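You operate a simulated robot arm through the tools that you are given. There is no shell and no other tool.

You run a simulated robot arm. Do the job below in one go: nothing can be reset, and whatever is moved stays where it is left.

JOB
Crank the black bobbin full and shut it in the bobbin box.
Fine: seat it in the winder's cup, clutch to Wind, crank till Full lights, clutch Free before lifting; lid back on; box, cones, other bobbins untouched.

The check looks at the end state, three seconds after you hand in, the way a careful person would. Anything else that was tipped, shoved, dropped, spilled or broken makes it a failure. Lids that push on must go on centred and level and be pressed home; caps that screw on are set level and turned clockwise until they are tight.

ROBOT AND FRAMES
A 7-joint arm with a two-finger parallel gripper, fixed in place. Base frame: the origin is on the floor under the middle of its stand, x ahead of it, y to its left, z up; the work surface is at about z = 0.8. Lengths are in m, angles in degrees, forces in N, time in s.
With the tool pointing down near the work surface it reaches from about 0.24 to 0.68 m from the base axis. Its first joint turns from -66.0 to 66.0 degrees. Payload 2.4 kg.
The TCP is the grasp point between the finger pads, 0.03 m short of the fingertips. In the tool frame z runs along the fingers and y along their closing line. Largest opening 0.094 m; finger width 0.028, thickness 0.01; the body of the gripper, 0.05 by 0.096 m, starts 0.055 m behind the TCP.
Orientation is that of the tool frame in the base frame, as a unit quaternion [x, y, z, w]. With the fingers straight down and closing along the base's y, the tool's x points along the base's -x, its y along +y and its z along -z.

CONTROLS
- The arm moves only by the tool play_rows. Its argument "increments" is a list of rows, each a list of 7 numbers: the shift along the tool's x, y, z in m, then the turn, a rotation vector about the tool's x, y, z in degrees, then the opening in per cent of the stroke, from 0 (shut) to 100 (fully open). In form: [[x, y, z, ax, ay, az, gripper], ...]. A call has 1 to 20 rows; each row shifts and turns the commanded pose from where the row before left it, along the tool's axes as they then stand. Rows are played at 5 a second. More than 0.05 m and 8.6 degrees between two rows, or a gripper value outside its range, and nothing of the call is played. Where a pose cannot be reached the arm comes as near as it can. A force on the tool above 40 N (or 10 N above the force at the start of the call, whichever is more), or a blocked arm, ends the call early, and 0.2 s more pass. The fingers move at their own pace (about 0.153 m/s each) and stop on an object; they squeeze with about 35 N. The grip force told is the motor's: it shows also when the fingers shut on nothing. Time passes only in rows, and 0.2 s behind the last, so rows that do not move let the fingers close. The reply holds the time, the measured pose of the TCP, the force on the tool along the base axes, the opening and the grip force, in the units named above and with some noise, with the torque about the TCP (base axes, N m) and any sound that the robot's microphone picked up.
- Cameras (640 x 400 px; columns grow to the right, rows downward): "scene" is fixed at [0.028, 0.4671, 1.4442]; the picture's right is [-0.73, -0.68, 0.00], its down [-0.45, 0.48, -0.75] and it looks along [0.51, -0.55, -0.66] (base axes); focal length 346 px, centre (320, 200). "wrist" rides on the gripper at [0.076, 0.014, -0.102] in the tool frame; the picture's right is [-0.18, 0.98, 0.00], its down [-0.75, -0.14, -0.64] and it looks along [-0.63, -0.12, 0.77] (tool axes); focal length 243 px, centre (320, 200). There is no depth. A picture from a camera that has moved, and an enlarged one, comes with that camera's place and axes in the base frame and with its lens. The place of the scene camera against the robot may be out by one fixed shift of up to 0.025 m in any direction.
- snapshot(camera): a new picture of that camera. The clock stands still meanwhile.
- zoom(camera, box): a new picture of the part [left, top, right, bottom] of that camera's present view, enlarged. The clock stands still meanwhile.
- job_done(): hands the job in; it is judged then, once.

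Nothing tells you positions but the pictures and the camera data. Unless the task says otherwise, let go and move clear before handing in.

The tools are called after "Emit:" by a JSON object that holds its "method" and its "body". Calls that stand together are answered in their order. play_rows: Moves the arm, as the interface text tells. Its arguments: {"type":"object","properties":{"increments":{"type":"array"}},"required":["increments"]} The other tools are called the same way: snapshot (camera) takes a picture; zoom (camera, box) takes an enlarged picture of a part of a camera's view; job_done () hands the job in.

At the start:

```text
t: 0.0
tool_pos: [0.4264, 0.1887, 1.168]
orientation: [0.001, 1.0, -0.001, 0.001]
wrist_force: [0.2, 0.1, 0.5]
ft_torque: [0.01, 0.01, 0.0]
grip_width: 0.0939
gripper_force: 0.1
```

scene: 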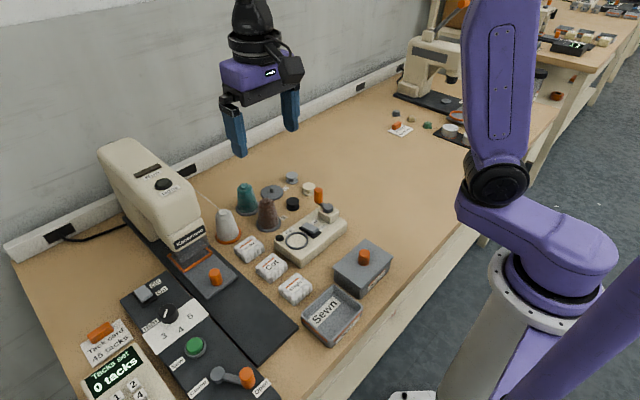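
wrist: 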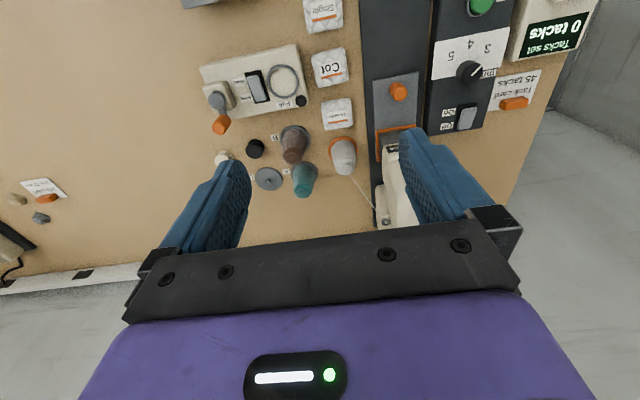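

I see a bench with a sewing machine, a small cream winder with a crank, thread cones, a black bobbin, other bobbins and a grey lidded box. I'll zoom in to locate each one before moving.

Emit:
{"method": "zoom", "body": {"camera": "scene", "box": [220, 150, 400, 262]}}

Emit:
{"method": "zoom", "body": {"camera": "wrist", "box": [180, 20, 360, 220]}}

Emit:
{"method": "zoom", "body": {"camera": "scene", "box": [270, 220, 430, 350]}}

```text
3.56 times, centred on (310, 206) of scene
camera zoom: at [0.028, 0.4671, 1.4442], right [-0.73, -0.68, 0.0], down [-0.45, 0.48, -0.75], along [0.51, -0.55, -0.66], focal length 1231 px, centre (356, 179)
```

zoom: 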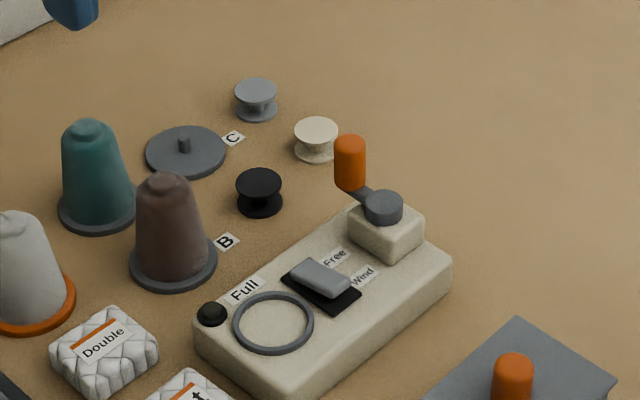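

```text
2.00 times, centred on (270, 120) of wrist
camera zoom: at [0.3514, 0.2036, 1.2682], right [0.18, 0.98, 0.0], down [0.75, -0.14, 0.64], along [0.63, -0.12, -0.77], focal length 485 px, centre (420, 360)
```

zoom: 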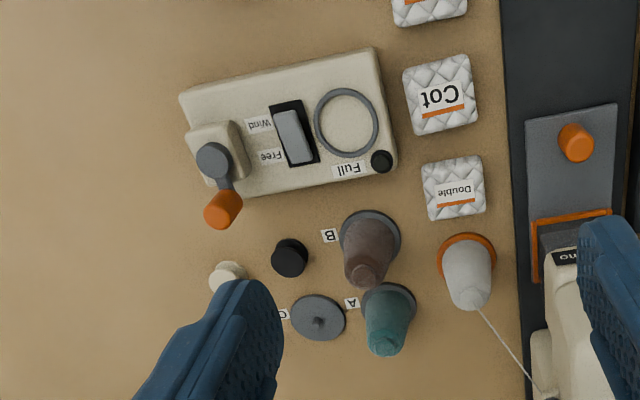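

```text
3.08 times, centred on (350, 285) of scene
camera zoom: at [0.028, 0.4671, 1.4442], right [-0.73, -0.68, 0.0], down [-0.45, 0.48, -0.75], along [0.51, -0.55, -0.66], focal length 1065 px, centre (228, -62)
```

zoom: 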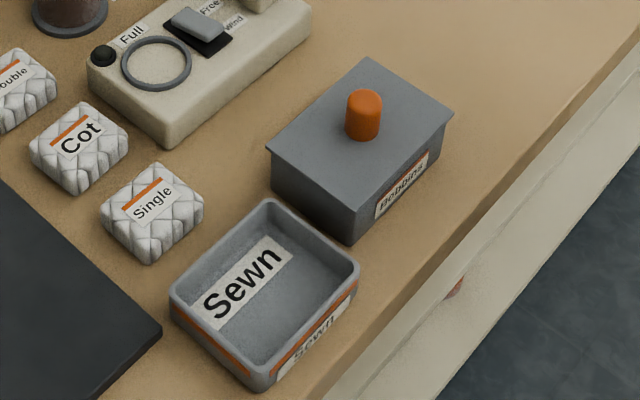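

The bench, from the first pictures: cup ring near (0.44, 0.125), clutch near (0.445, 0.08), crank hub near (0.443, 0.02), black bobbin near (0.563, 0.026) and box near (0.28, 0.09). I'll move the wrist camera over the winder for a better look.

Emit:
{"method": "play_rows", "body": {"increments": [[0.0172, -0.0258, 0.0136, 0, 0, 0, 100], [0.0172, -0.0258, 0.0136, 0, 0, 0, 100], [0.0172, -0.0258, 0.0136, 0, 0, 0, 100], [0.0172, -0.0258, 0.0136, 0, 0, 0, 100], [0.0172, -0.0258, 0.0136, 0, 0, 0, 100], [0, 0, 0, 0, 0, 0, 100]]}}

Emit:
{"method": "snapshot", "body": {"camera": "wrist"}}

Emit:
{"method": "snapshot", "body": {"camera": "scene"}}

```text
t: 1.4
tool_pos: [0.3401, 0.0606, 1.0983]
orientation: [0.0, 1.0, 0.001, -0.001]
wrist_force: [0.0, 0.1, -0.1]
ft_torque: [0.03, -0.02, -0.03]
grip_width: 0.0941
gripper_force: 0.0
```

```text
taken
camera wrist: at [0.265, 0.0756, 1.1999], right [0.18, 0.98, 0.0], down [0.75, -0.14, 0.64], along [0.63, -0.12, -0.77], focal length 243 px, centre (320, 200)
```

wrist: 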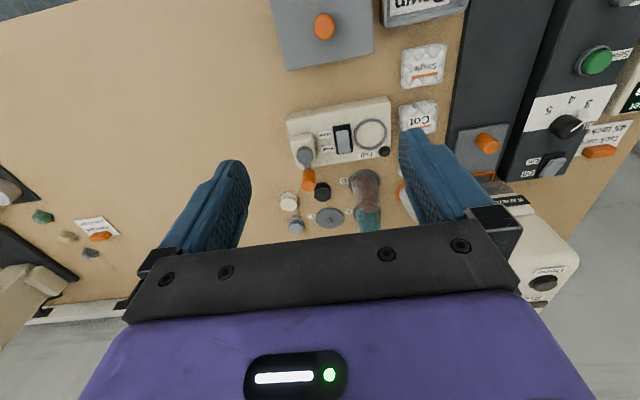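

```text
taken
```

scene: 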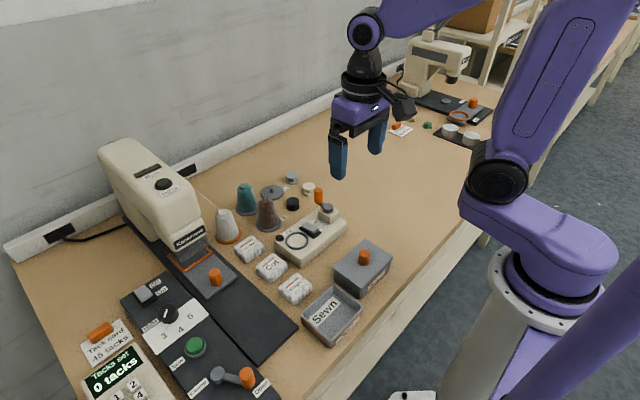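

The wrist camera now covers the winder, the small parts and the box lid knob. I'll zoom to measure them.

Emit:
{"method": "zoom", "body": {"camera": "wrist", "box": [260, 0, 440, 112]}}

Emit:
{"method": "zoom", "body": {"camera": "wrist", "box": [270, 80, 410, 168]}}

Emit:
{"method": "zoom", "body": {"camera": "wrist", "box": [260, 150, 400, 238]}}

Emit:
{"method": "zoom", "body": {"camera": "scene", "box": [270, 180, 360, 236]}}

```text
3.56 times, centred on (350, 56) of wrist
camera zoom: at [0.265, 0.0756, 1.1999], right [0.18, 0.98, 0.0], down [0.75, -0.14, 0.64], along [0.63, -0.12, -0.77], focal length 863 px, centre (213, 712)
```

zoom: 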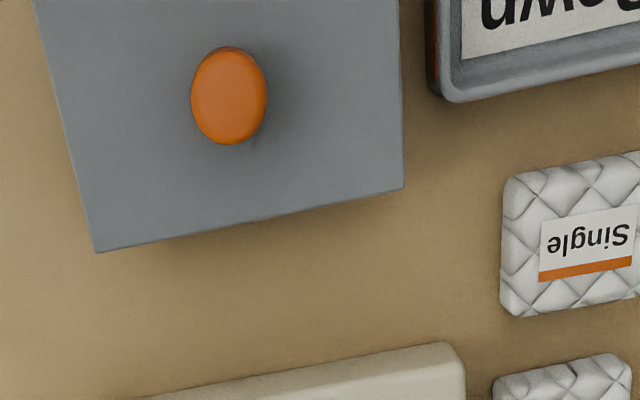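

```text
4.55 times, centred on (340, 124) of wrist
camera zoom: at [0.265, 0.0756, 1.1999], right [0.18, 0.98, 0.0], down [0.75, -0.14, 0.64], along [0.63, -0.12, -0.77], focal length 1103 px, centre (229, 546)
```

zoom: 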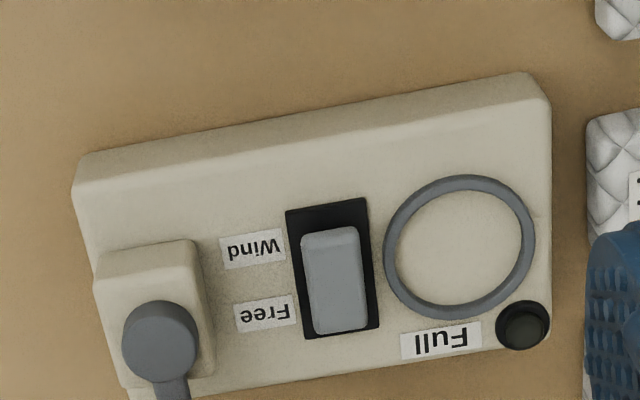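

```text
4.55 times, centred on (330, 194) of wrist
camera zoom: at [0.265, 0.0756, 1.1999], right [0.18, 0.98, 0.0], down [0.75, -0.14, 0.64], along [0.63, -0.12, -0.77], focal length 1103 px, centre (274, 227)
```

zoom: 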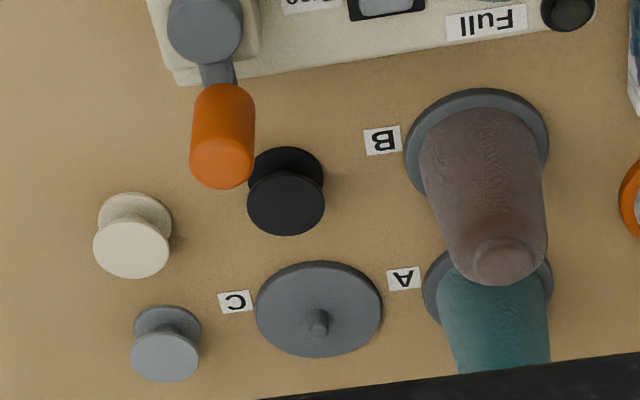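

```text
7.11 times, centred on (315, 208) of scene
camera zoom: at [0.028, 0.4671, 1.4442], right [-0.73, -0.68, 0.0], down [-0.45, 0.48, -0.75], along [0.51, -0.55, -0.66], focal length 2462 px, centre (356, 143)
```

zoom: 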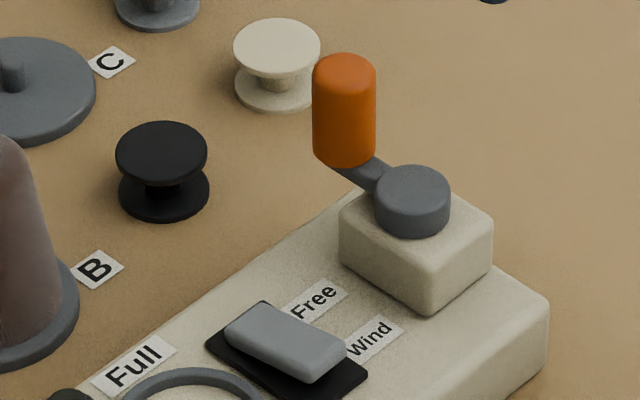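

From the wrist views, the winder and box line up with the base axes. The clutch slider sits at the Free end (+x) and slides to −x for Wind. The bobbin is about 34 mm wide and 22 mm high. I'll go over the bobbin and yaw −90°, so the camera housing stays clear of the crank handle.

Emit:
{"method": "play_rows", "body": {"increments": [[-0.036, -0.005, 0.017, 0, 0, 0, 100], [-0.036, -0.005, 0.017, 0, 0, 0, 100], [-0.036, -0.005, 0.017, 0, 0, 0, 100], [-0.036, -0.005, 0.017, 0, 0, 0, 100], [-0.036, -0.005, 0.017, 0, 0, 0, 100], [-0.036, -0.005, 0.017, 0, 0, 0, 100], [0, 0, 0, 0, 0, -8.1818, 100], [0, 0, 0, 0, 0, -8.1818, 100], [0, 0, 0, 0, 0, -8.1818, 100], [0, 0, 0, 0, 0, -8.1818, 100], [0, 0, 0, 0, 0, -8.1818, 100], [0, 0, 0, 0, 0, -8.1818, 100], [0, 0, 0, 0, 0, -8.1818, 100], [0, 0, 0, 0, 0, -8.1818, 100], [0, 0, 0, 0, 0, -8.1818, 100], [0, 0, 0, 0, 0, -8.1818, 100], [0, 0, 0, 0, 0, -8.1818, 60], [0, 0, 0, 0, 0, 0, 60]]}}

Emit:
{"method": "snapshot", "body": {"camera": "wrist"}}

Emit:
{"method": "snapshot", "body": {"camera": "scene"}}

```text
t: 5.2
tool_pos: [0.5557, 0.0291, 0.9978]
orientation: [0.708, -0.707, 0.0, 0.0]
wrist_force: [0.5, 0.5, -0.1]
ft_torque: [-0.01, 0.02, 0.0]
grip_width: 0.0562
gripper_force: 0.2
```

```text
taken
camera wrist: at [0.5432, -0.0463, 1.098], right [-0.98, 0.18, 0.0], down [0.14, 0.75, 0.64], along [0.12, 0.63, -0.77], focal length 243 px, centre (320, 200)
```

wrist: 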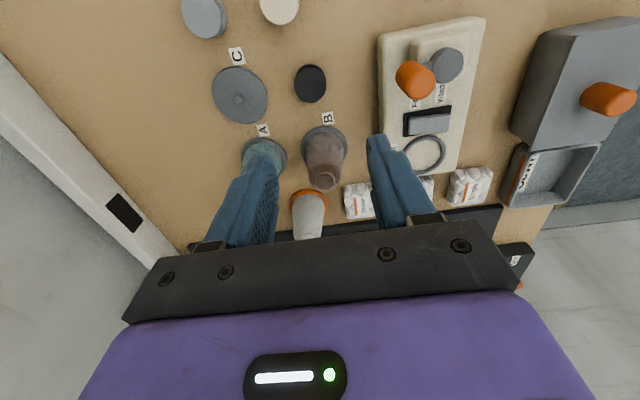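

```text
taken
```

scene: 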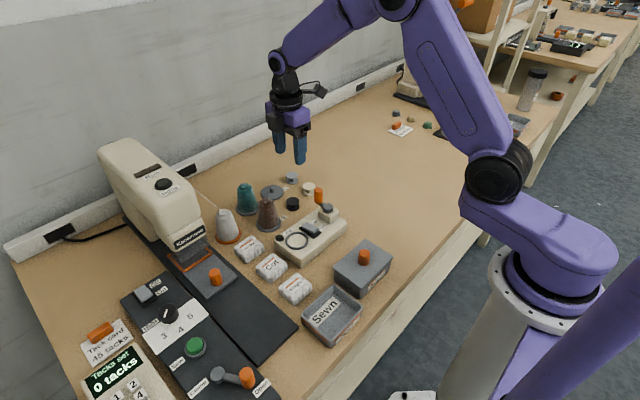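

The bobbin is now almost straight below the gripper. I'll zoom in to fix its position, the handle's and the cup's from this second direction.

Emit:
{"method": "zoom", "body": {"camera": "wrist", "box": [260, 50, 360, 112]}}

Emit:
{"method": "zoom", "body": {"camera": "wrist", "box": [370, 10, 510, 190]}}

Emit:
{"method": "zoom", "body": {"camera": "wrist", "box": [500, 10, 640, 210]}}

```text
6.40 times, centred on (310, 81) of wrist
camera zoom: at [0.5432, -0.0463, 1.098], right [-0.98, 0.18, 0.0], down [0.14, 0.75, 0.64], along [0.12, 0.63, -0.77], focal length 1553 px, centre (384, 962)
```

zoom: 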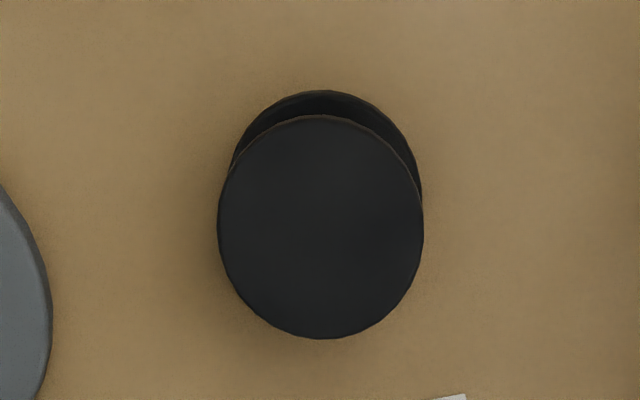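

```text
2.22 times, centred on (440, 100) of wrist
camera zoom: at [0.5432, -0.0463, 1.098], right [-0.98, 0.18, 0.0], down [0.14, 0.75, 0.64], along [0.12, 0.63, -0.77], focal length 539 px, centre (53, 422)
```

zoom: 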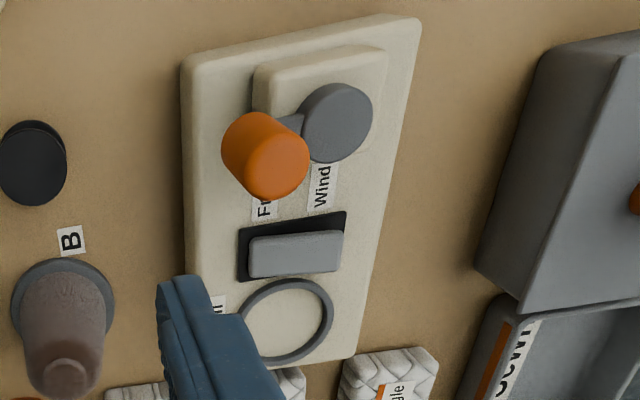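

```text
2.00 times, centred on (570, 110) of wrist
camera zoom: at [0.5432, -0.0463, 1.098], right [-0.98, 0.18, 0.0], down [0.14, 0.75, 0.64], along [0.12, 0.63, -0.77], focal length 485 px, centre (-180, 380)
```

zoom: 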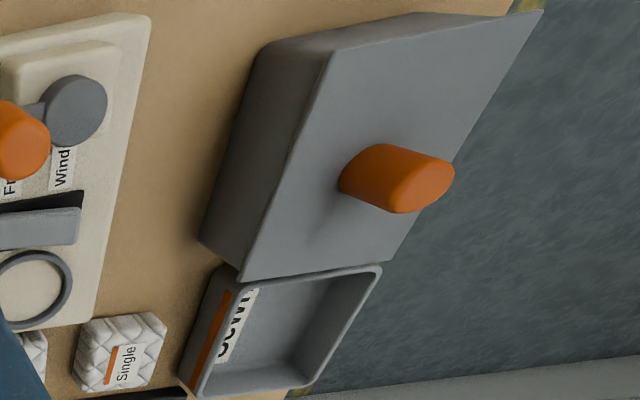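

The two wrist views agree on these positions:

| Item | x, y (m) | z (m) |
|---|---|---|
| Bobbin | (0.566, 0.0245) | top ≈ 0.815 |
| Crank hub | (0.444, 0.0175) | – |
| Crank handle | (0.478, 0.018) | top ≈ 0.90 |
| Cup | (0.444, 0.124) | ring top ≈ 0.835 |
| Box lid | (0.29, 0.076) | – |

I'll go down part way over the bobbin and check again.

Emit:
{"method": "play_rows", "body": {"increments": [[0.0012, -0.0026, 0.0245, 0, 0, 0, 60], [0.0012, -0.0026, 0.0245, 0, 0, 0, 60], [0.0012, -0.0026, 0.0245, 0, 0, 0, 56], [0.0012, -0.0026, 0.0245, 0, 0, 0, 56], [0, 0, 0, 0, 0, 0, 56]]}}

Emit:
{"method": "snapshot", "body": {"camera": "wrist"}}

Emit:
{"method": "zoom", "body": {"camera": "scene", "box": [230, 120, 370, 208]}}

```text
t: 6.4
tool_pos: [0.564, 0.0246, 0.9007]
orientation: [0.707, -0.707, -0.001, 0.0]
wrist_force: [0.2, -0.2, 0.1]
ft_torque: [-0.01, 0.04, 0.02]
grip_width: 0.0526
gripper_force: 0.1
```

```text
taken
camera wrist: at [0.5528, -0.0508, 1.0008], right [-0.98, 0.18, 0.0], down [0.14, 0.75, 0.64], along [0.12, 0.63, -0.77], focal length 243 px, centre (320, 200)
```

wrist: 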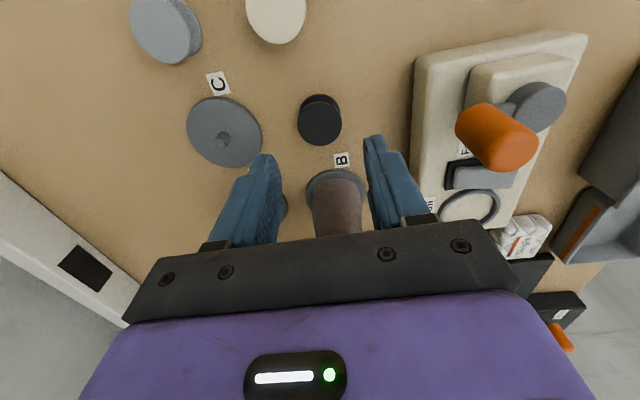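

```text
4.55 times, centred on (300, 164) of scene
camera zoom: at [0.028, 0.4671, 1.4442], right [-0.73, -0.68, 0.0], down [-0.45, 0.48, -0.75], along [0.51, -0.55, -0.66], focal length 1574 px, centre (411, 364)
```

zoom: 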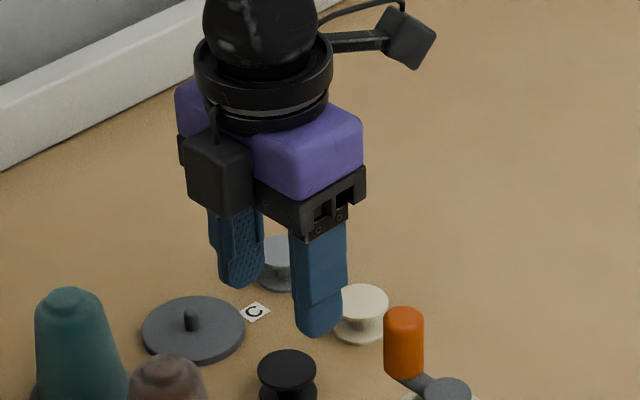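

The gripper is over the bobbin with clear space on both sides. I'll take one precise measurement at this height before going down.

Emit:
{"method": "zoom", "body": {"camera": "wrist", "box": [270, 75, 370, 137]}}

Emit:
{"method": "zoom", "body": {"camera": "wrist", "box": [400, 30, 610, 240]}}

```text
6.40 times, centred on (320, 106) of wrist
camera zoom: at [0.5528, -0.0508, 1.0008], right [-0.98, 0.18, 0.0], down [0.14, 0.75, 0.64], along [0.12, 0.63, -0.77], focal length 1553 px, centre (320, 802)
```

zoom: 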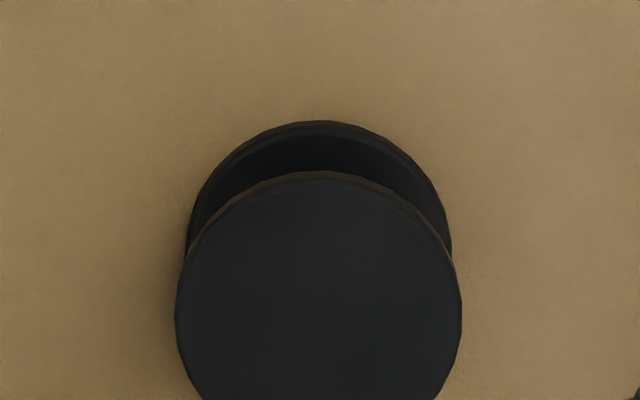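

```text
1.90 times, centred on (505, 135) of wrist
camera zoom: at [0.5528, -0.0508, 1.0008], right [-0.98, 0.18, 0.0], down [0.14, 0.75, 0.64], along [0.12, 0.63, -0.77], focal length 462 px, centre (-32, 324)
```

zoom: 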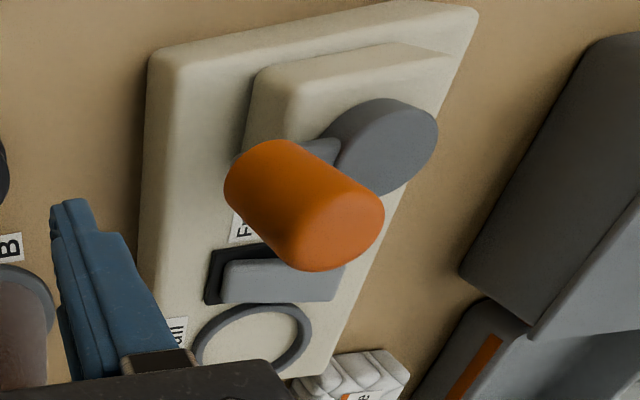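

The bobbin's centre is (0.5667, 0.024) with its top near 0.819. I'll go down so the pads take its upper flange, then close.

Emit:
{"method": "play_rows", "body": {"increments": [[0.0002, -0.0009, 0.021, 0, 0, 0, 56], [0.0002, -0.0009, 0.021, 0, 0, 0, 56], [0.0002, -0.0009, 0.0205, 0, 0, 0, 56], [0, 0, 0, 0, 0, 0, 56], [0, 0, 0, 0, 0, 0, 0], [0, 0, 0, 0, 0, 0, 0], [0, 0, 0, 0, 0, 0, 0]]}}

Emit:
{"method": "snapshot", "body": {"camera": "wrist"}}

Emit:
{"method": "zoom", "body": {"camera": "scene", "box": [230, 130, 370, 218]}}

```text
t: 8.0
tool_pos: [0.5681, 0.0254, 0.8372]
orientation: [-0.707, 0.707, 0.0, 0.0]
wrist_force: [-0.4, 0.6, 0.1]
ft_torque: [-0.01, 0.0, -0.01]
grip_width: 0.0298
gripper_force: 34.1
```

```text
taken
camera wrist: at [0.5552, -0.0506, 0.9387], right [-0.98, 0.18, 0.0], down [0.14, 0.75, 0.64], along [0.12, 0.63, -0.77], focal length 243 px, centre (320, 200)
```

wrist: 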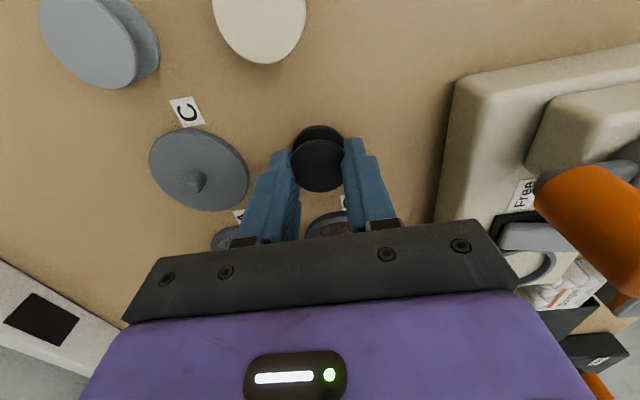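

```text
4.55 times, centred on (300, 174) of scene
camera zoom: at [0.028, 0.4671, 1.4442], right [-0.73, -0.68, 0.0], down [-0.45, 0.48, -0.75], along [0.51, -0.55, -0.66], focal length 1574 px, centre (411, 318)
```

zoom: 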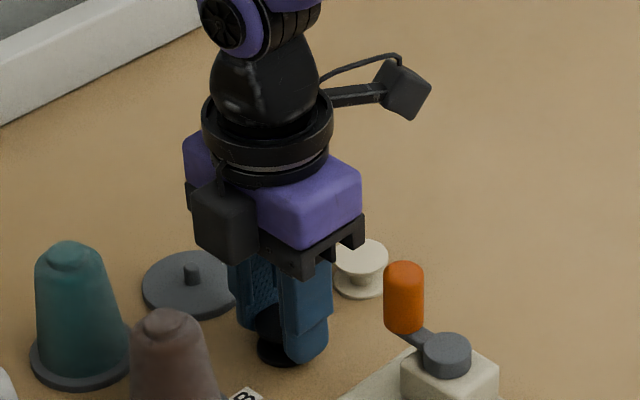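

The grip closed at 30 mm with 34 N, so the bobbin is held. I'll lift it straight up and check the hold.

Emit:
{"method": "play_rows", "body": {"increments": [[0, 0, -0.01, 0, 0, 0, 0], [0, 0, -0.03, 0, 0, 0, 0], [0, 0, -0.04, 0, 0, 0, 0], [0, 0, -0.04, 0, 0, 0, 0], [0, 0, -0.03, 0, 0, 0, 0], [0, 0, 0, 0, 0, 0, 0]]}}

Emit:
{"method": "snapshot", "body": {"camera": "wrist"}}

Emit:
{"method": "zoom", "body": {"camera": "scene", "box": [230, 90, 370, 178]}}

```text
t: 9.4
tool_pos: [0.5707, 0.0253, 0.9876]
orientation: [0.707, -0.707, 0.0, -0.001]
wrist_force: [-0.3, -0.5, 0.0]
ft_torque: [-0.01, 0.0, -0.02]
grip_width: 0.0295
gripper_force: 35.0
```

```text
taken
camera wrist: at [0.5574, -0.0517, 1.0889], right [-0.98, 0.18, 0.0], down [0.14, 0.75, 0.64], along [0.12, 0.63, -0.77], focal length 243 px, centre (320, 200)
```

wrist: 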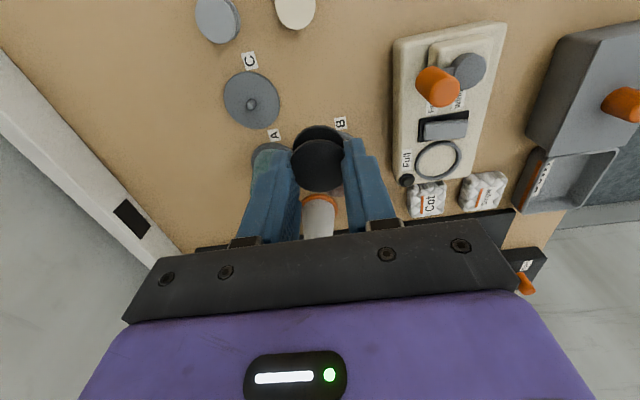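

```text
4.55 times, centred on (300, 134) of scene
camera zoom: at [0.028, 0.4671, 1.4442], right [-0.73, -0.68, 0.0], down [-0.45, 0.48, -0.75], along [0.51, -0.55, -0.66], focal length 1574 px, centre (411, 500)
```

zoom: 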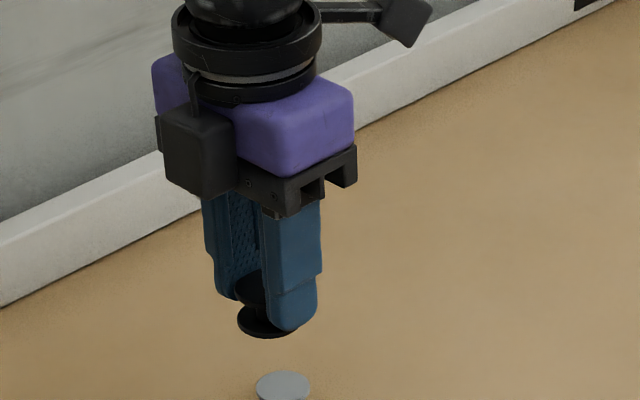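

The bobbin is held level. I'll zoom in to see exactly how it sits in the fingers before placing it.

Emit:
{"method": "zoom", "body": {"camera": "wrist", "box": [260, 110, 380, 200]}}

Emit:
{"method": "zoom", "body": {"camera": "scene", "box": [268, 140, 308, 170]}}

Emit:
{"method": "zoom", "body": {"camera": "wrist", "box": [380, 10, 520, 200]}}

```text
4.44 times, centred on (320, 155) of wrist
camera zoom: at [0.5574, -0.0517, 1.0889], right [-0.98, 0.18, 0.0], down [0.14, 0.75, 0.64], along [0.12, 0.63, -0.77], focal length 1078 px, centre (320, 400)
```

zoom: 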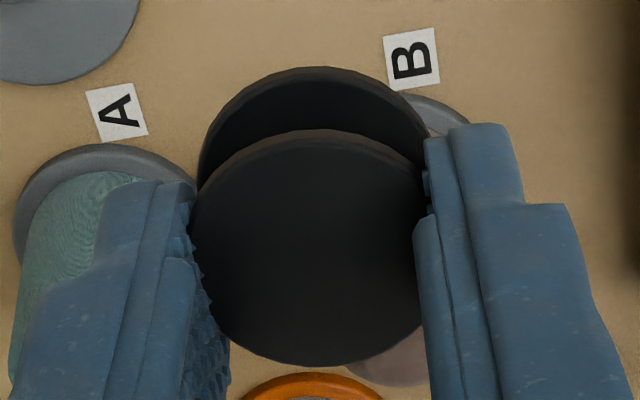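

```text
13.33 times, centred on (288, 155) of scene
camera zoom: at [0.028, 0.4671, 1.4442], right [-0.73, -0.68, 0.0], down [-0.45, 0.48, -0.75], along [0.51, -0.55, -0.66], focal length 4616 px, centre (747, 800)
```

zoom: 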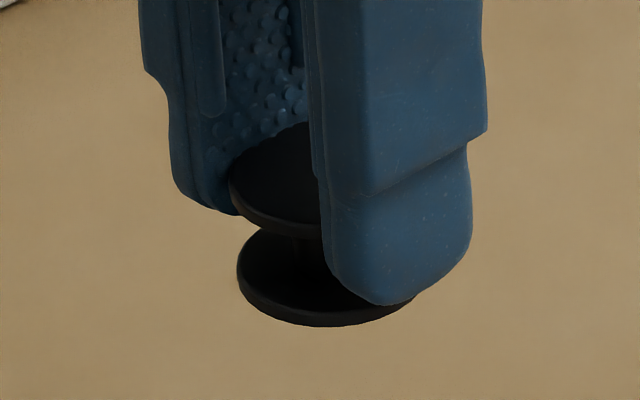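

```text
2.11 times, centred on (450, 105) of wrist
camera zoom: at [0.5574, -0.0517, 1.0889], right [-0.98, 0.18, 0.0], down [0.14, 0.75, 0.64], along [0.12, 0.63, -0.77], focal length 511 px, centre (46, 400)
```

zoom: 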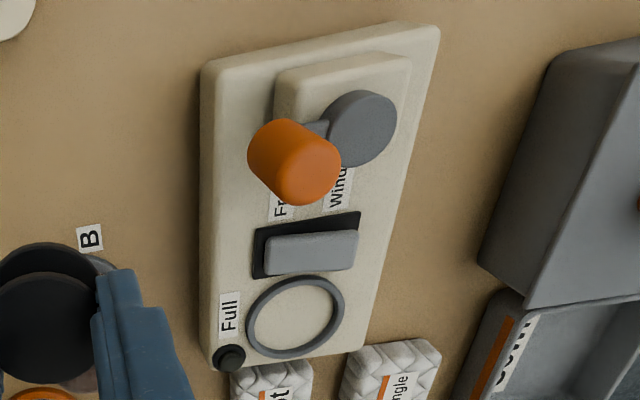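

The bobbin sits level in the grip, its underside about 10 mm below the fingertips, which clears the cup ring. I'll carry it over the cup at about (0.444, 0.123) and check the alignment.

Emit:
{"method": "play_rows", "body": {"increments": [[-0.0247, 0.0314, 0, 0, 0, 0, 0], [-0.0247, 0.0314, 0, 0, 0, 0, 0], [-0.0247, 0.0314, 0, 0, 0, 0, 0], [-0.0246, 0.0313, 0, 0, 0, 0, 0], [0, 0, 0.025, 0, 0, 0, 0], [0, 0, 0.0225, 0, 0, 0, 0], [0, 0, 0, 0, 0, 0, 0], [0, 0, 0, 0, 0, 0, 0]]}}

Emit:
{"method": "snapshot", "body": {"camera": "wrist"}}

Emit:
{"method": "zoom", "body": {"camera": "wrist", "box": [240, 90, 400, 210]}}

Emit:
{"method": "zoom", "body": {"camera": "scene", "box": [240, 170, 370, 260]}}

```text
t: 11.2
tool_pos: [0.4434, 0.1242, 0.9387]
orientation: [-0.707, 0.707, 0.0, 0.0]
wrist_force: [0.1, -0.2, 0.0]
ft_torque: [0.02, -0.02, 0.03]
grip_width: 0.0296
gripper_force: 35.4
```

```text
taken
camera wrist: at [0.4304, 0.0485, 1.0394], right [-0.98, 0.18, 0.0], down [0.14, 0.75, 0.64], along [0.12, 0.63, -0.77], focal length 243 px, centre (320, 200)
```

wrist: 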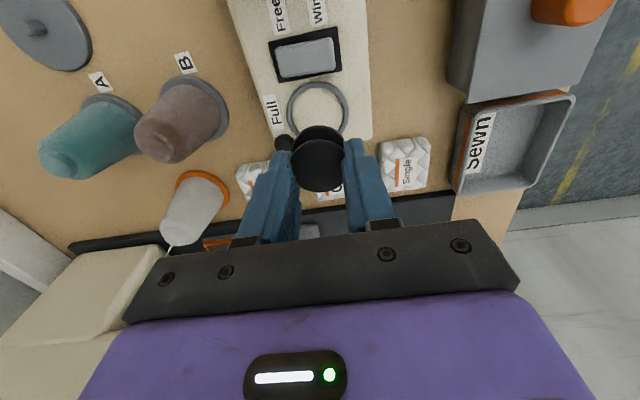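

```text
3.33 times, centred on (320, 150) of wrist
camera zoom: at [0.4304, 0.0485, 1.0394], right [-0.98, 0.18, 0.0], down [0.14, 0.75, 0.64], along [0.12, 0.63, -0.77], focal length 809 px, centre (320, 367)
```

zoom: 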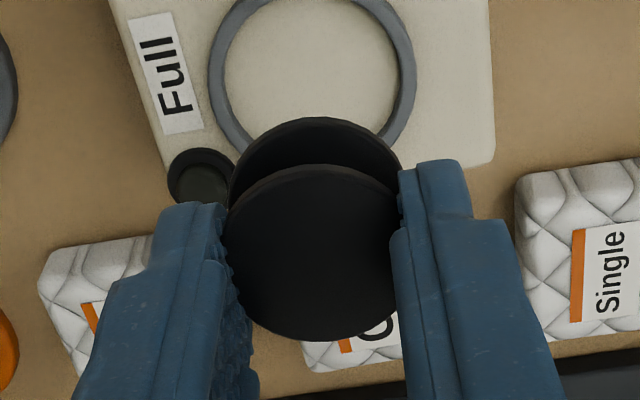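

```text
4.44 times, centred on (305, 215) of scene
camera zoom: at [0.028, 0.4671, 1.4442], right [-0.73, -0.68, 0.0], down [-0.45, 0.48, -0.75], along [0.51, -0.55, -0.66], focal length 1539 px, centre (387, 133)
```

zoom: 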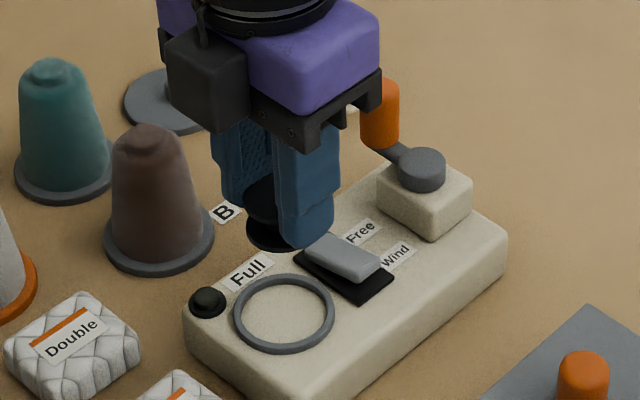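

The bobbin is nearly over the ring. I'll shift 1.5 mm toward −y, go lower and check the relative position in both cameras.

Emit:
{"method": "play_rows", "body": {"increments": [[0.0012, 0, 0.0225, 0, 0, 0, 0], [0, 0, 0.0225, 0, 0, 0, 0], [0, 0, 0, 0, 0, 0, 0]]}}

Emit:
{"method": "zoom", "body": {"camera": "wrist", "box": [240, 80, 400, 210]}}

Emit:
{"method": "zoom", "body": {"camera": "scene", "box": [250, 200, 340, 262]}}

```text
t: 12.0
tool_pos: [0.4417, 0.1221, 0.8928]
orientation: [0.707, -0.707, 0.0, 0.001]
wrist_force: [-0.4, -0.6, -0.6]
ft_torque: [0.0, 0.0, -0.04]
grip_width: 0.0296
gripper_force: 34.8
```

```text
3.08 times, centred on (320, 145) of wrist
camera zoom: at [0.4291, 0.0462, 0.9947], right [-0.98, 0.18, 0.0], down [0.14, 0.75, 0.64], along [0.12, 0.63, -0.77], focal length 746 px, centre (320, 369)
```

zoom: 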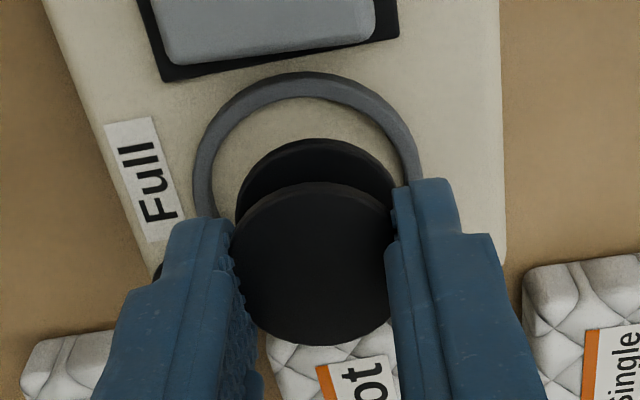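

```text
6.45 times, centred on (295, 231) of scene
camera zoom: at [0.028, 0.4671, 1.4442], right [-0.73, -0.68, 0.0], down [-0.45, 0.48, -0.75], along [0.51, -0.55, -0.66], focal length 2234 px, centre (481, 0)
```

zoom: 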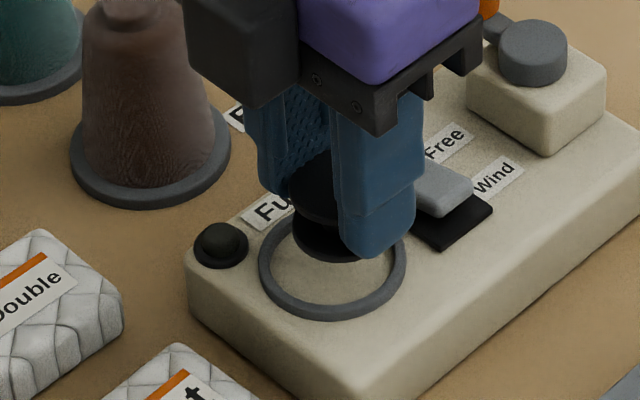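

Compared with the bobbin, the ring is about 1.5 mm further in +x and in +y. I'll correct that, go down another 12 mm and look again.

Emit:
{"method": "play_rows", "body": {"increments": [[-0.0012, -0.0015, 0.006, 0, 0, 0, 0], [0, 0, 0.006, 0, 0, 0, 0], [0, 0, 0, 0, 0, 0, 0]]}}

Emit:
{"method": "zoom", "body": {"camera": "wrist", "box": [240, 80, 400, 210]}}

Emit:
{"method": "zoom", "body": {"camera": "scene", "box": [260, 210, 330, 258]}}

```text
t: 12.8
tool_pos: [0.4443, 0.124, 0.8824]
orientation: [-0.707, 0.707, -0.001, 0.0]
wrist_force: [0.4, 0.1, -0.2]
ft_torque: [0.0, 0.0, 0.04]
grip_width: 0.0298
gripper_force: 35.4
```

```text
3.08 times, centred on (320, 145) of wrist
camera zoom: at [0.4322, 0.048, 0.9834], right [-0.98, 0.18, 0.0], down [0.14, 0.75, 0.64], along [0.12, 0.63, -0.77], focal length 746 px, centre (320, 369)
```

zoom: 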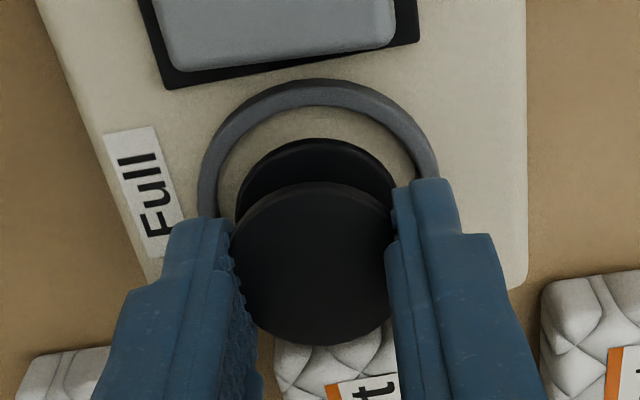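

```text
8.33 times, centred on (295, 234) of scene
camera zoom: at [0.028, 0.4671, 1.4442], right [-0.73, -0.68, 0.0], down [-0.45, 0.48, -0.75], along [0.51, -0.55, -0.66], focal length 2885 px, centre (528, -83)
```

zoom: 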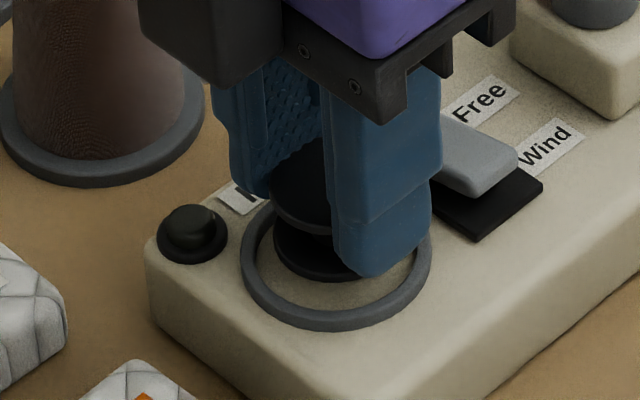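

The bobbin and ring look concentric within about 2 mm. I'll lower in small steps and watch for contact.

Emit:
{"method": "play_rows", "body": {"increments": [[-0.0005, 0, 0.003, 0, 0, 0, 0], [0, 0, 0.002, 0, 0, 0, 0], [0, 0, 0, 0, 0, 0, 0]]}}

Emit:
{"method": "zoom", "body": {"camera": "scene", "box": [260, 210, 330, 258]}}

```text
t: 13.6
tool_pos: [0.4452, 0.1236, 0.8777]
orientation: [-0.707, 0.708, 0.0, 0.0]
wrist_force: [0.2, 0.0, -0.7]
ft_torque: [0.01, 0.01, 0.01]
grip_width: 0.0296
gripper_force: 35.2
```

```text
8.33 times, centred on (295, 234) of scene
camera zoom: at [0.028, 0.4671, 1.4442], right [-0.73, -0.68, 0.0], down [-0.45, 0.48, -0.75], along [0.51, -0.55, -0.66], focal length 2885 px, centre (528, -83)
```

zoom: 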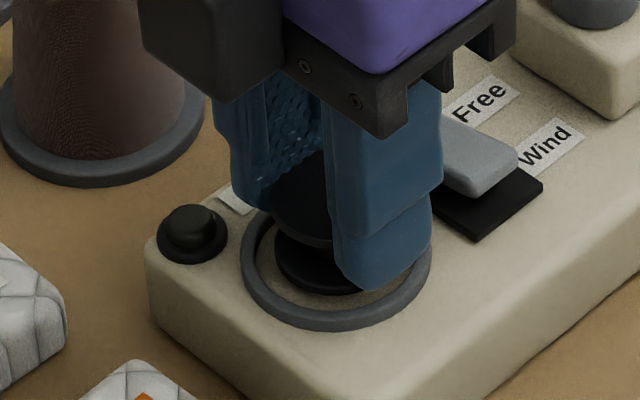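

No contact yet and the alignment looks good. Lowering further.

Emit:
{"method": "play_rows", "body": {"increments": [[0, 0, 0.002, 0, 0, 0, 0], [0, 0, 0.002, 0, 0, 0, 0], [0, 0, 0, 0, 0, 0, 0]]}}

Emit:
{"method": "zoom", "body": {"camera": "scene", "box": [260, 210, 330, 258]}}

```text
t: 14.4
tool_pos: [0.4446, 0.1249, 0.8727]
orientation: [-0.707, 0.707, 0.0, -0.001]
wrist_force: [-0.4, -0.7, -0.9]
ft_torque: [0.01, 0.01, -0.01]
grip_width: 0.0296
gripper_force: 35.2
```

```text
8.33 times, centred on (295, 234) of scene
camera zoom: at [0.028, 0.4671, 1.4442], right [-0.73, -0.68, 0.0], down [-0.45, 0.48, -0.75], along [0.51, -0.55, -0.66], focal length 2885 px, centre (528, -83)
```

zoom: 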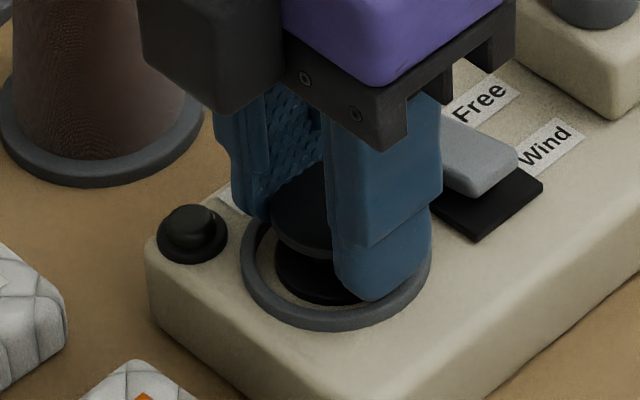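

Still free, and almost down. A few more millimetres.

Emit:
{"method": "play_rows", "body": {"increments": [[0, 0, 0.002, 0, 0, 0, 0], [0, 0, 0, 0, 0, 0, 0]]}}

Emit:
{"method": "play_rows", "body": {"increments": [[0, 0, 0.0015, 0, 0, 0, 0], [0, 0, 0, 0, 0, 0, 0]]}}

Emit:
{"method": "zoom", "body": {"camera": "scene", "box": [260, 210, 330, 258]}}

```text
t: 15.0
tool_pos: [0.4448, 0.1227, 0.8712]
orientation: [-0.707, 0.707, -0.001, 0.0]
wrist_force: [-0.3, 1.2, 9.2]
ft_torque: [0.06, 0.21, 0.02]
grip_width: 0.0296
gripper_force: 35.2
```

```text
t: 15.6
tool_pos: [0.4457, 0.1241, 0.87]
orientation: [0.707, -0.707, 0.001, -0.001]
wrist_force: [2.5, -1.6, 13.5]
ft_torque: [-0.07, 0.13, 0.05]
grip_width: 0.032
gripper_force: 35.3
```

```text
8.33 times, centred on (295, 234) of scene
camera zoom: at [0.0279, 0.467, 1.4442], right [-0.73, -0.68, 0.0], down [-0.45, 0.48, -0.75], along [0.51, -0.55, -0.66], focal length 2885 px, centre (528, -83)
```

zoom: 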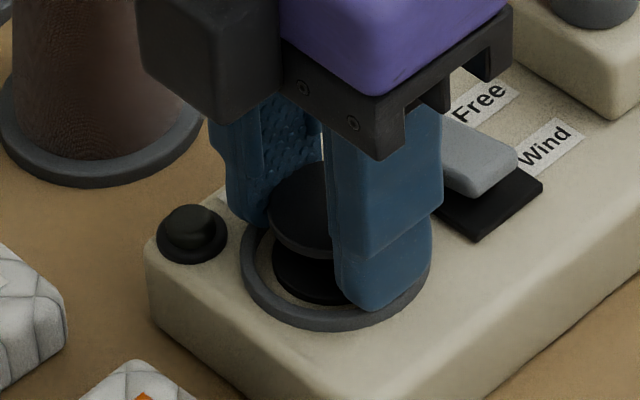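

Contact came at TCP z ≈ 0.871, so the bobbin is on the cup floor inside the ring. I'll ease the load, open the fingers moderately and rise straight up.

Emit:
{"method": "play_rows", "body": {"increments": [[0, 0, -0.001, 0, 0, 0, 0], [0, 0, 0, 0, 0, 0, 45], [0, 0, 0, 0, 0, 0, 56], [0, 0, 0, 0, 0, 0, 56], [0, 0, -0.02, 0, 0, 0, 56], [0, 0, -0.04, 0, 0, 0, 56], [0, 0, -0.04, 0, 0, 0, 56], [0, 0, 0, 0, 0, 0, 56]]}}

Emit:
{"method": "zoom", "body": {"camera": "wrist", "box": [230, 0, 430, 180]}}

Emit:
{"method": "zoom", "body": {"camera": "scene", "box": [260, 210, 330, 258]}}

```text
t: 17.4
tool_pos: [0.4451, 0.1234, 0.9726]
orientation: [-0.706, 0.708, 0.0, 0.0]
wrist_force: [0.2, 0.3, -0.6]
ft_torque: [0.02, 0.01, 0.02]
grip_width: 0.0528
gripper_force: 0.1
```

```text
2.22 times, centred on (330, 90) of wrist
camera zoom: at [0.4324, 0.0479, 1.0725], right [-0.98, 0.18, 0.0], down [0.14, 0.75, 0.64], along [0.12, 0.63, -0.77], focal length 539 px, centre (298, 444)
```

zoom: 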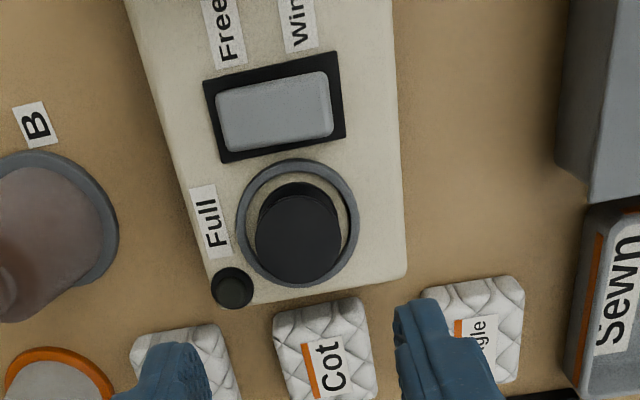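

```text
8.33 times, centred on (295, 234) of scene
camera zoom: at [0.028, 0.4671, 1.4442], right [-0.73, -0.68, 0.0], down [-0.45, 0.48, -0.75], along [0.51, -0.55, -0.66], focal length 2885 px, centre (528, -83)
```

zoom: 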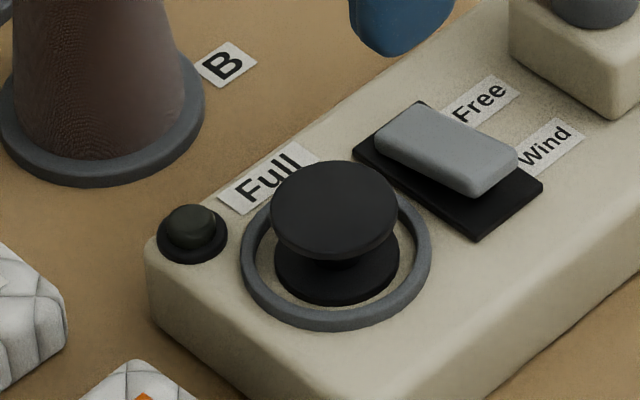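

The bobbin sits centred inside the ring. The clutch looks tilted, so it may be a rocker rather than a slider. I'll look closer.

Emit:
{"method": "zoom", "body": {"camera": "wrist", "box": [285, 15, 365, 75]}}

Emit:
{"method": "zoom", "body": {"camera": "scene", "box": [295, 215, 335, 242]}}

```text
6.67 times, centred on (325, 45) of wrist
camera zoom: at [0.4324, 0.0479, 1.0725], right [-0.98, 0.18, 0.0], down [0.14, 0.75, 0.64], along [0.12, 0.63, -0.77], focal length 1618 px, centre (287, 1233)
```

zoom: 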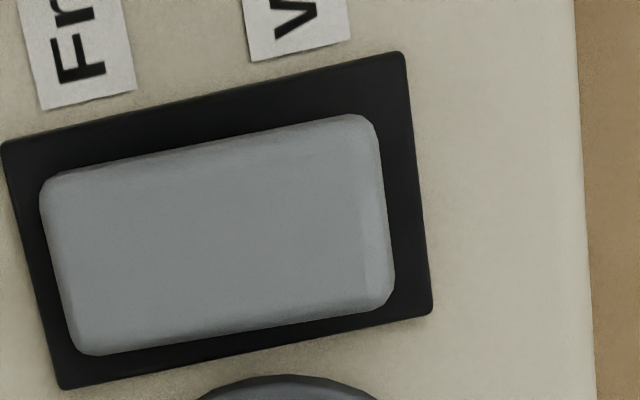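

```text
14.81 times, centred on (315, 228) of scene
camera zoom: at [0.028, 0.4671, 1.4442], right [-0.73, -0.68, 0.0], down [-0.45, 0.48, -0.75], along [0.51, -0.55, -0.66], focal length 5129 px, centre (394, -222)
```

zoom: 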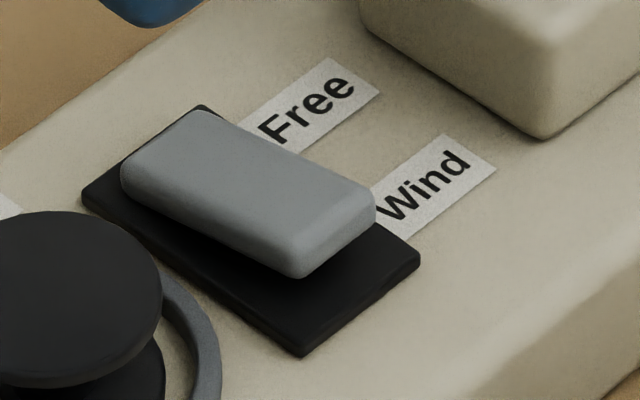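

It's a rocker: the Free end is pressed down and the Wind end stands about 7 mm proud. I'll close the fingers, move above the Wind end at (0.430, 0.079) and approach.

Emit:
{"method": "play_rows", "body": {"increments": [[0.0223, 0.0078, 0, 0, 0, 0, 0], [0.0222, 0.0077, 0, 0, 0, 0, 0], [0, 0, 0.03, 0, 0, 0, 0], [0, 0, 0.03, 0, 0, 0, 0], [0, 0, 0.02, 0, 0, 0, 0], [0, 0, 0, 0, 0, 0, 0], [0, 0, 0, 0, 0, 0, 0]]}}

Emit:
{"method": "zoom", "body": {"camera": "wrist", "box": [240, 60, 400, 200]}}

Emit:
{"method": "zoom", "body": {"camera": "scene", "box": [275, 200, 345, 248]}}

```text
t: 19.0
tool_pos: [0.4291, 0.0798, 0.8927]
orientation: [0.707, -0.707, 0.0, 0.0]
wrist_force: [-0.5, -0.5, 0.1]
ft_torque: [0.01, 0.03, -0.02]
grip_width: 0.0
gripper_force: 33.2
```

```text
2.86 times, centred on (320, 130) of wrist
camera zoom: at [0.4159, 0.0033, 0.9931], right [-0.98, 0.18, 0.0], down [0.14, 0.75, 0.64], along [0.12, 0.63, -0.77], focal length 693 px, centre (320, 400)
```

zoom: 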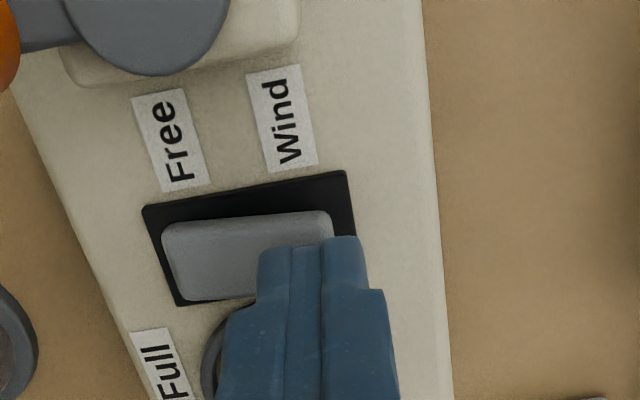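

```text
8.33 times, centred on (310, 224) of scene
camera zoom: at [0.028, 0.4671, 1.4442], right [-0.73, -0.68, 0.0], down [-0.45, 0.48, -0.75], along [0.51, -0.55, -0.66], focal length 2885 px, centre (403, 0)
```

zoom: 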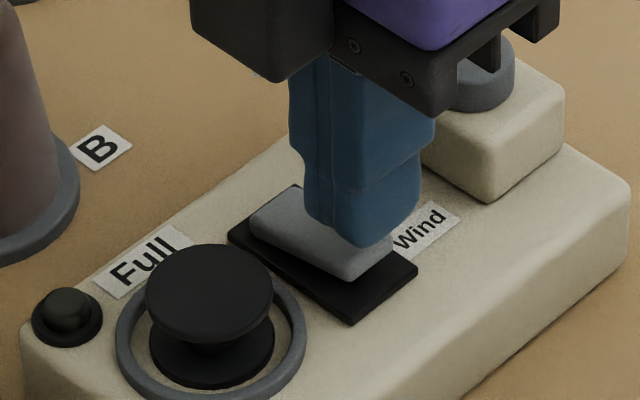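

The closed tips are right above the Wind end. I'll go down and press in small steps.

Emit:
{"method": "play_rows", "body": {"increments": [[0, 0, 0.009, 0, 0, 0, 0], [0, 0, 0.008, 0, 0, 0, 0], [0, 0, 0.003, 0, 0, 0, 0], [0, 0, 0.002, 0, 0, 0, 0], [0, 0, 0, 0, 0, 0, 0]]}}

Emit:
{"method": "zoom", "body": {"camera": "scene", "box": [275, 200, 345, 248]}}

```text
t: 19.6
tool_pos: [0.4283, 0.0783, 0.877]
orientation: [-0.707, 0.708, 0.001, 0.0]
wrist_force: [-6.4, -1.7, 18.5]
ft_torque: [-0.06, 0.0, 0.01]
grip_width: 0.0
gripper_force: 32.8
stopped in row 3: the force on the tool passed its limit at 58 N (the readings are from after the stop); the commanded pose is now the measured one
```

```text
8.33 times, centred on (310, 224) of scene
camera zoom: at [0.0276, 0.467, 1.4442], right [-0.73, -0.68, 0.0], down [-0.45, 0.48, -0.75], along [0.51, -0.55, -0.66], focal length 2885 px, centre (403, 0)
```

zoom: 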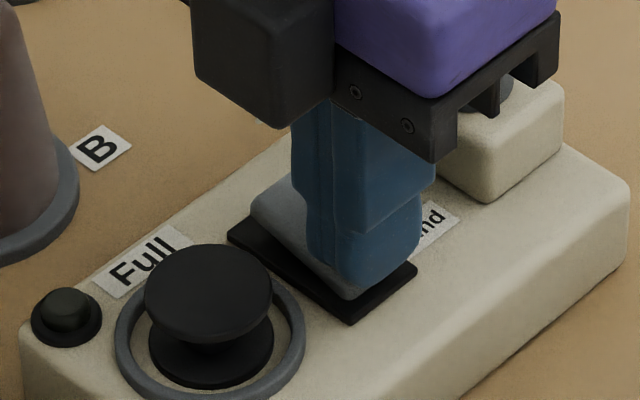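

The press stopped at a force spike at z ≈ 0.877. I'll back off and see whether the rocker flipped.

Emit:
{"method": "play_rows", "body": {"increments": [[0, 0, -0.01, 0, 0, 0, 0], [0, 0, -0.03, 0, 0, 0, 0], [0, 0, -0.03, 0, 0, 0, 0], [0, 0, 0, 0, 0, 0, 0]]}}

Emit:
{"method": "zoom", "body": {"camera": "scene", "box": [275, 200, 345, 248]}}

Emit:
{"method": "zoom", "body": {"camera": "wrist", "box": [240, 30, 400, 170]}}

```text
t: 20.6
tool_pos: [0.4303, 0.0793, 0.9469]
orientation: [0.708, -0.706, 0.0, 0.0]
wrist_force: [0.2, 0.1, 0.6]
ft_torque: [0.01, 0.0, 0.02]
grip_width: 0.0
gripper_force: 33.0
```

```text
8.33 times, centred on (310, 224) of scene
camera zoom: at [0.028, 0.4671, 1.4442], right [-0.73, -0.68, 0.0], down [-0.45, 0.48, -0.75], along [0.51, -0.55, -0.66], focal length 2885 px, centre (403, 0)
```

zoom: 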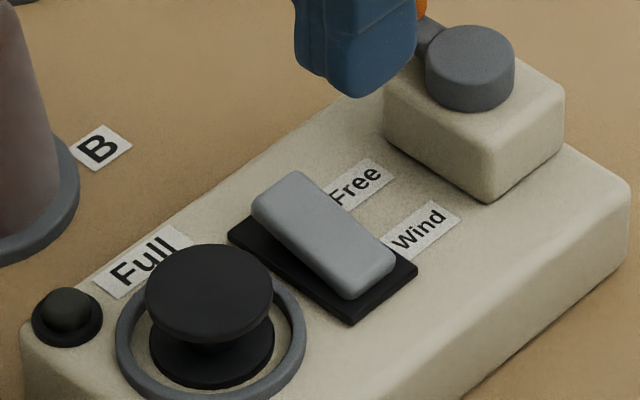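

```text
2.86 times, centred on (320, 100) of wrist
camera zoom: at [0.4175, 0.0037, 1.0484], right [-0.98, 0.18, 0.0], down [0.14, 0.75, 0.64], along [0.12, 0.63, -0.77], focal length 693 px, centre (320, 486)
```

zoom: 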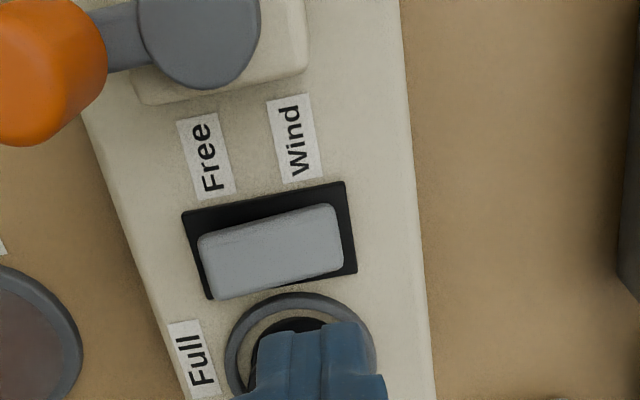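

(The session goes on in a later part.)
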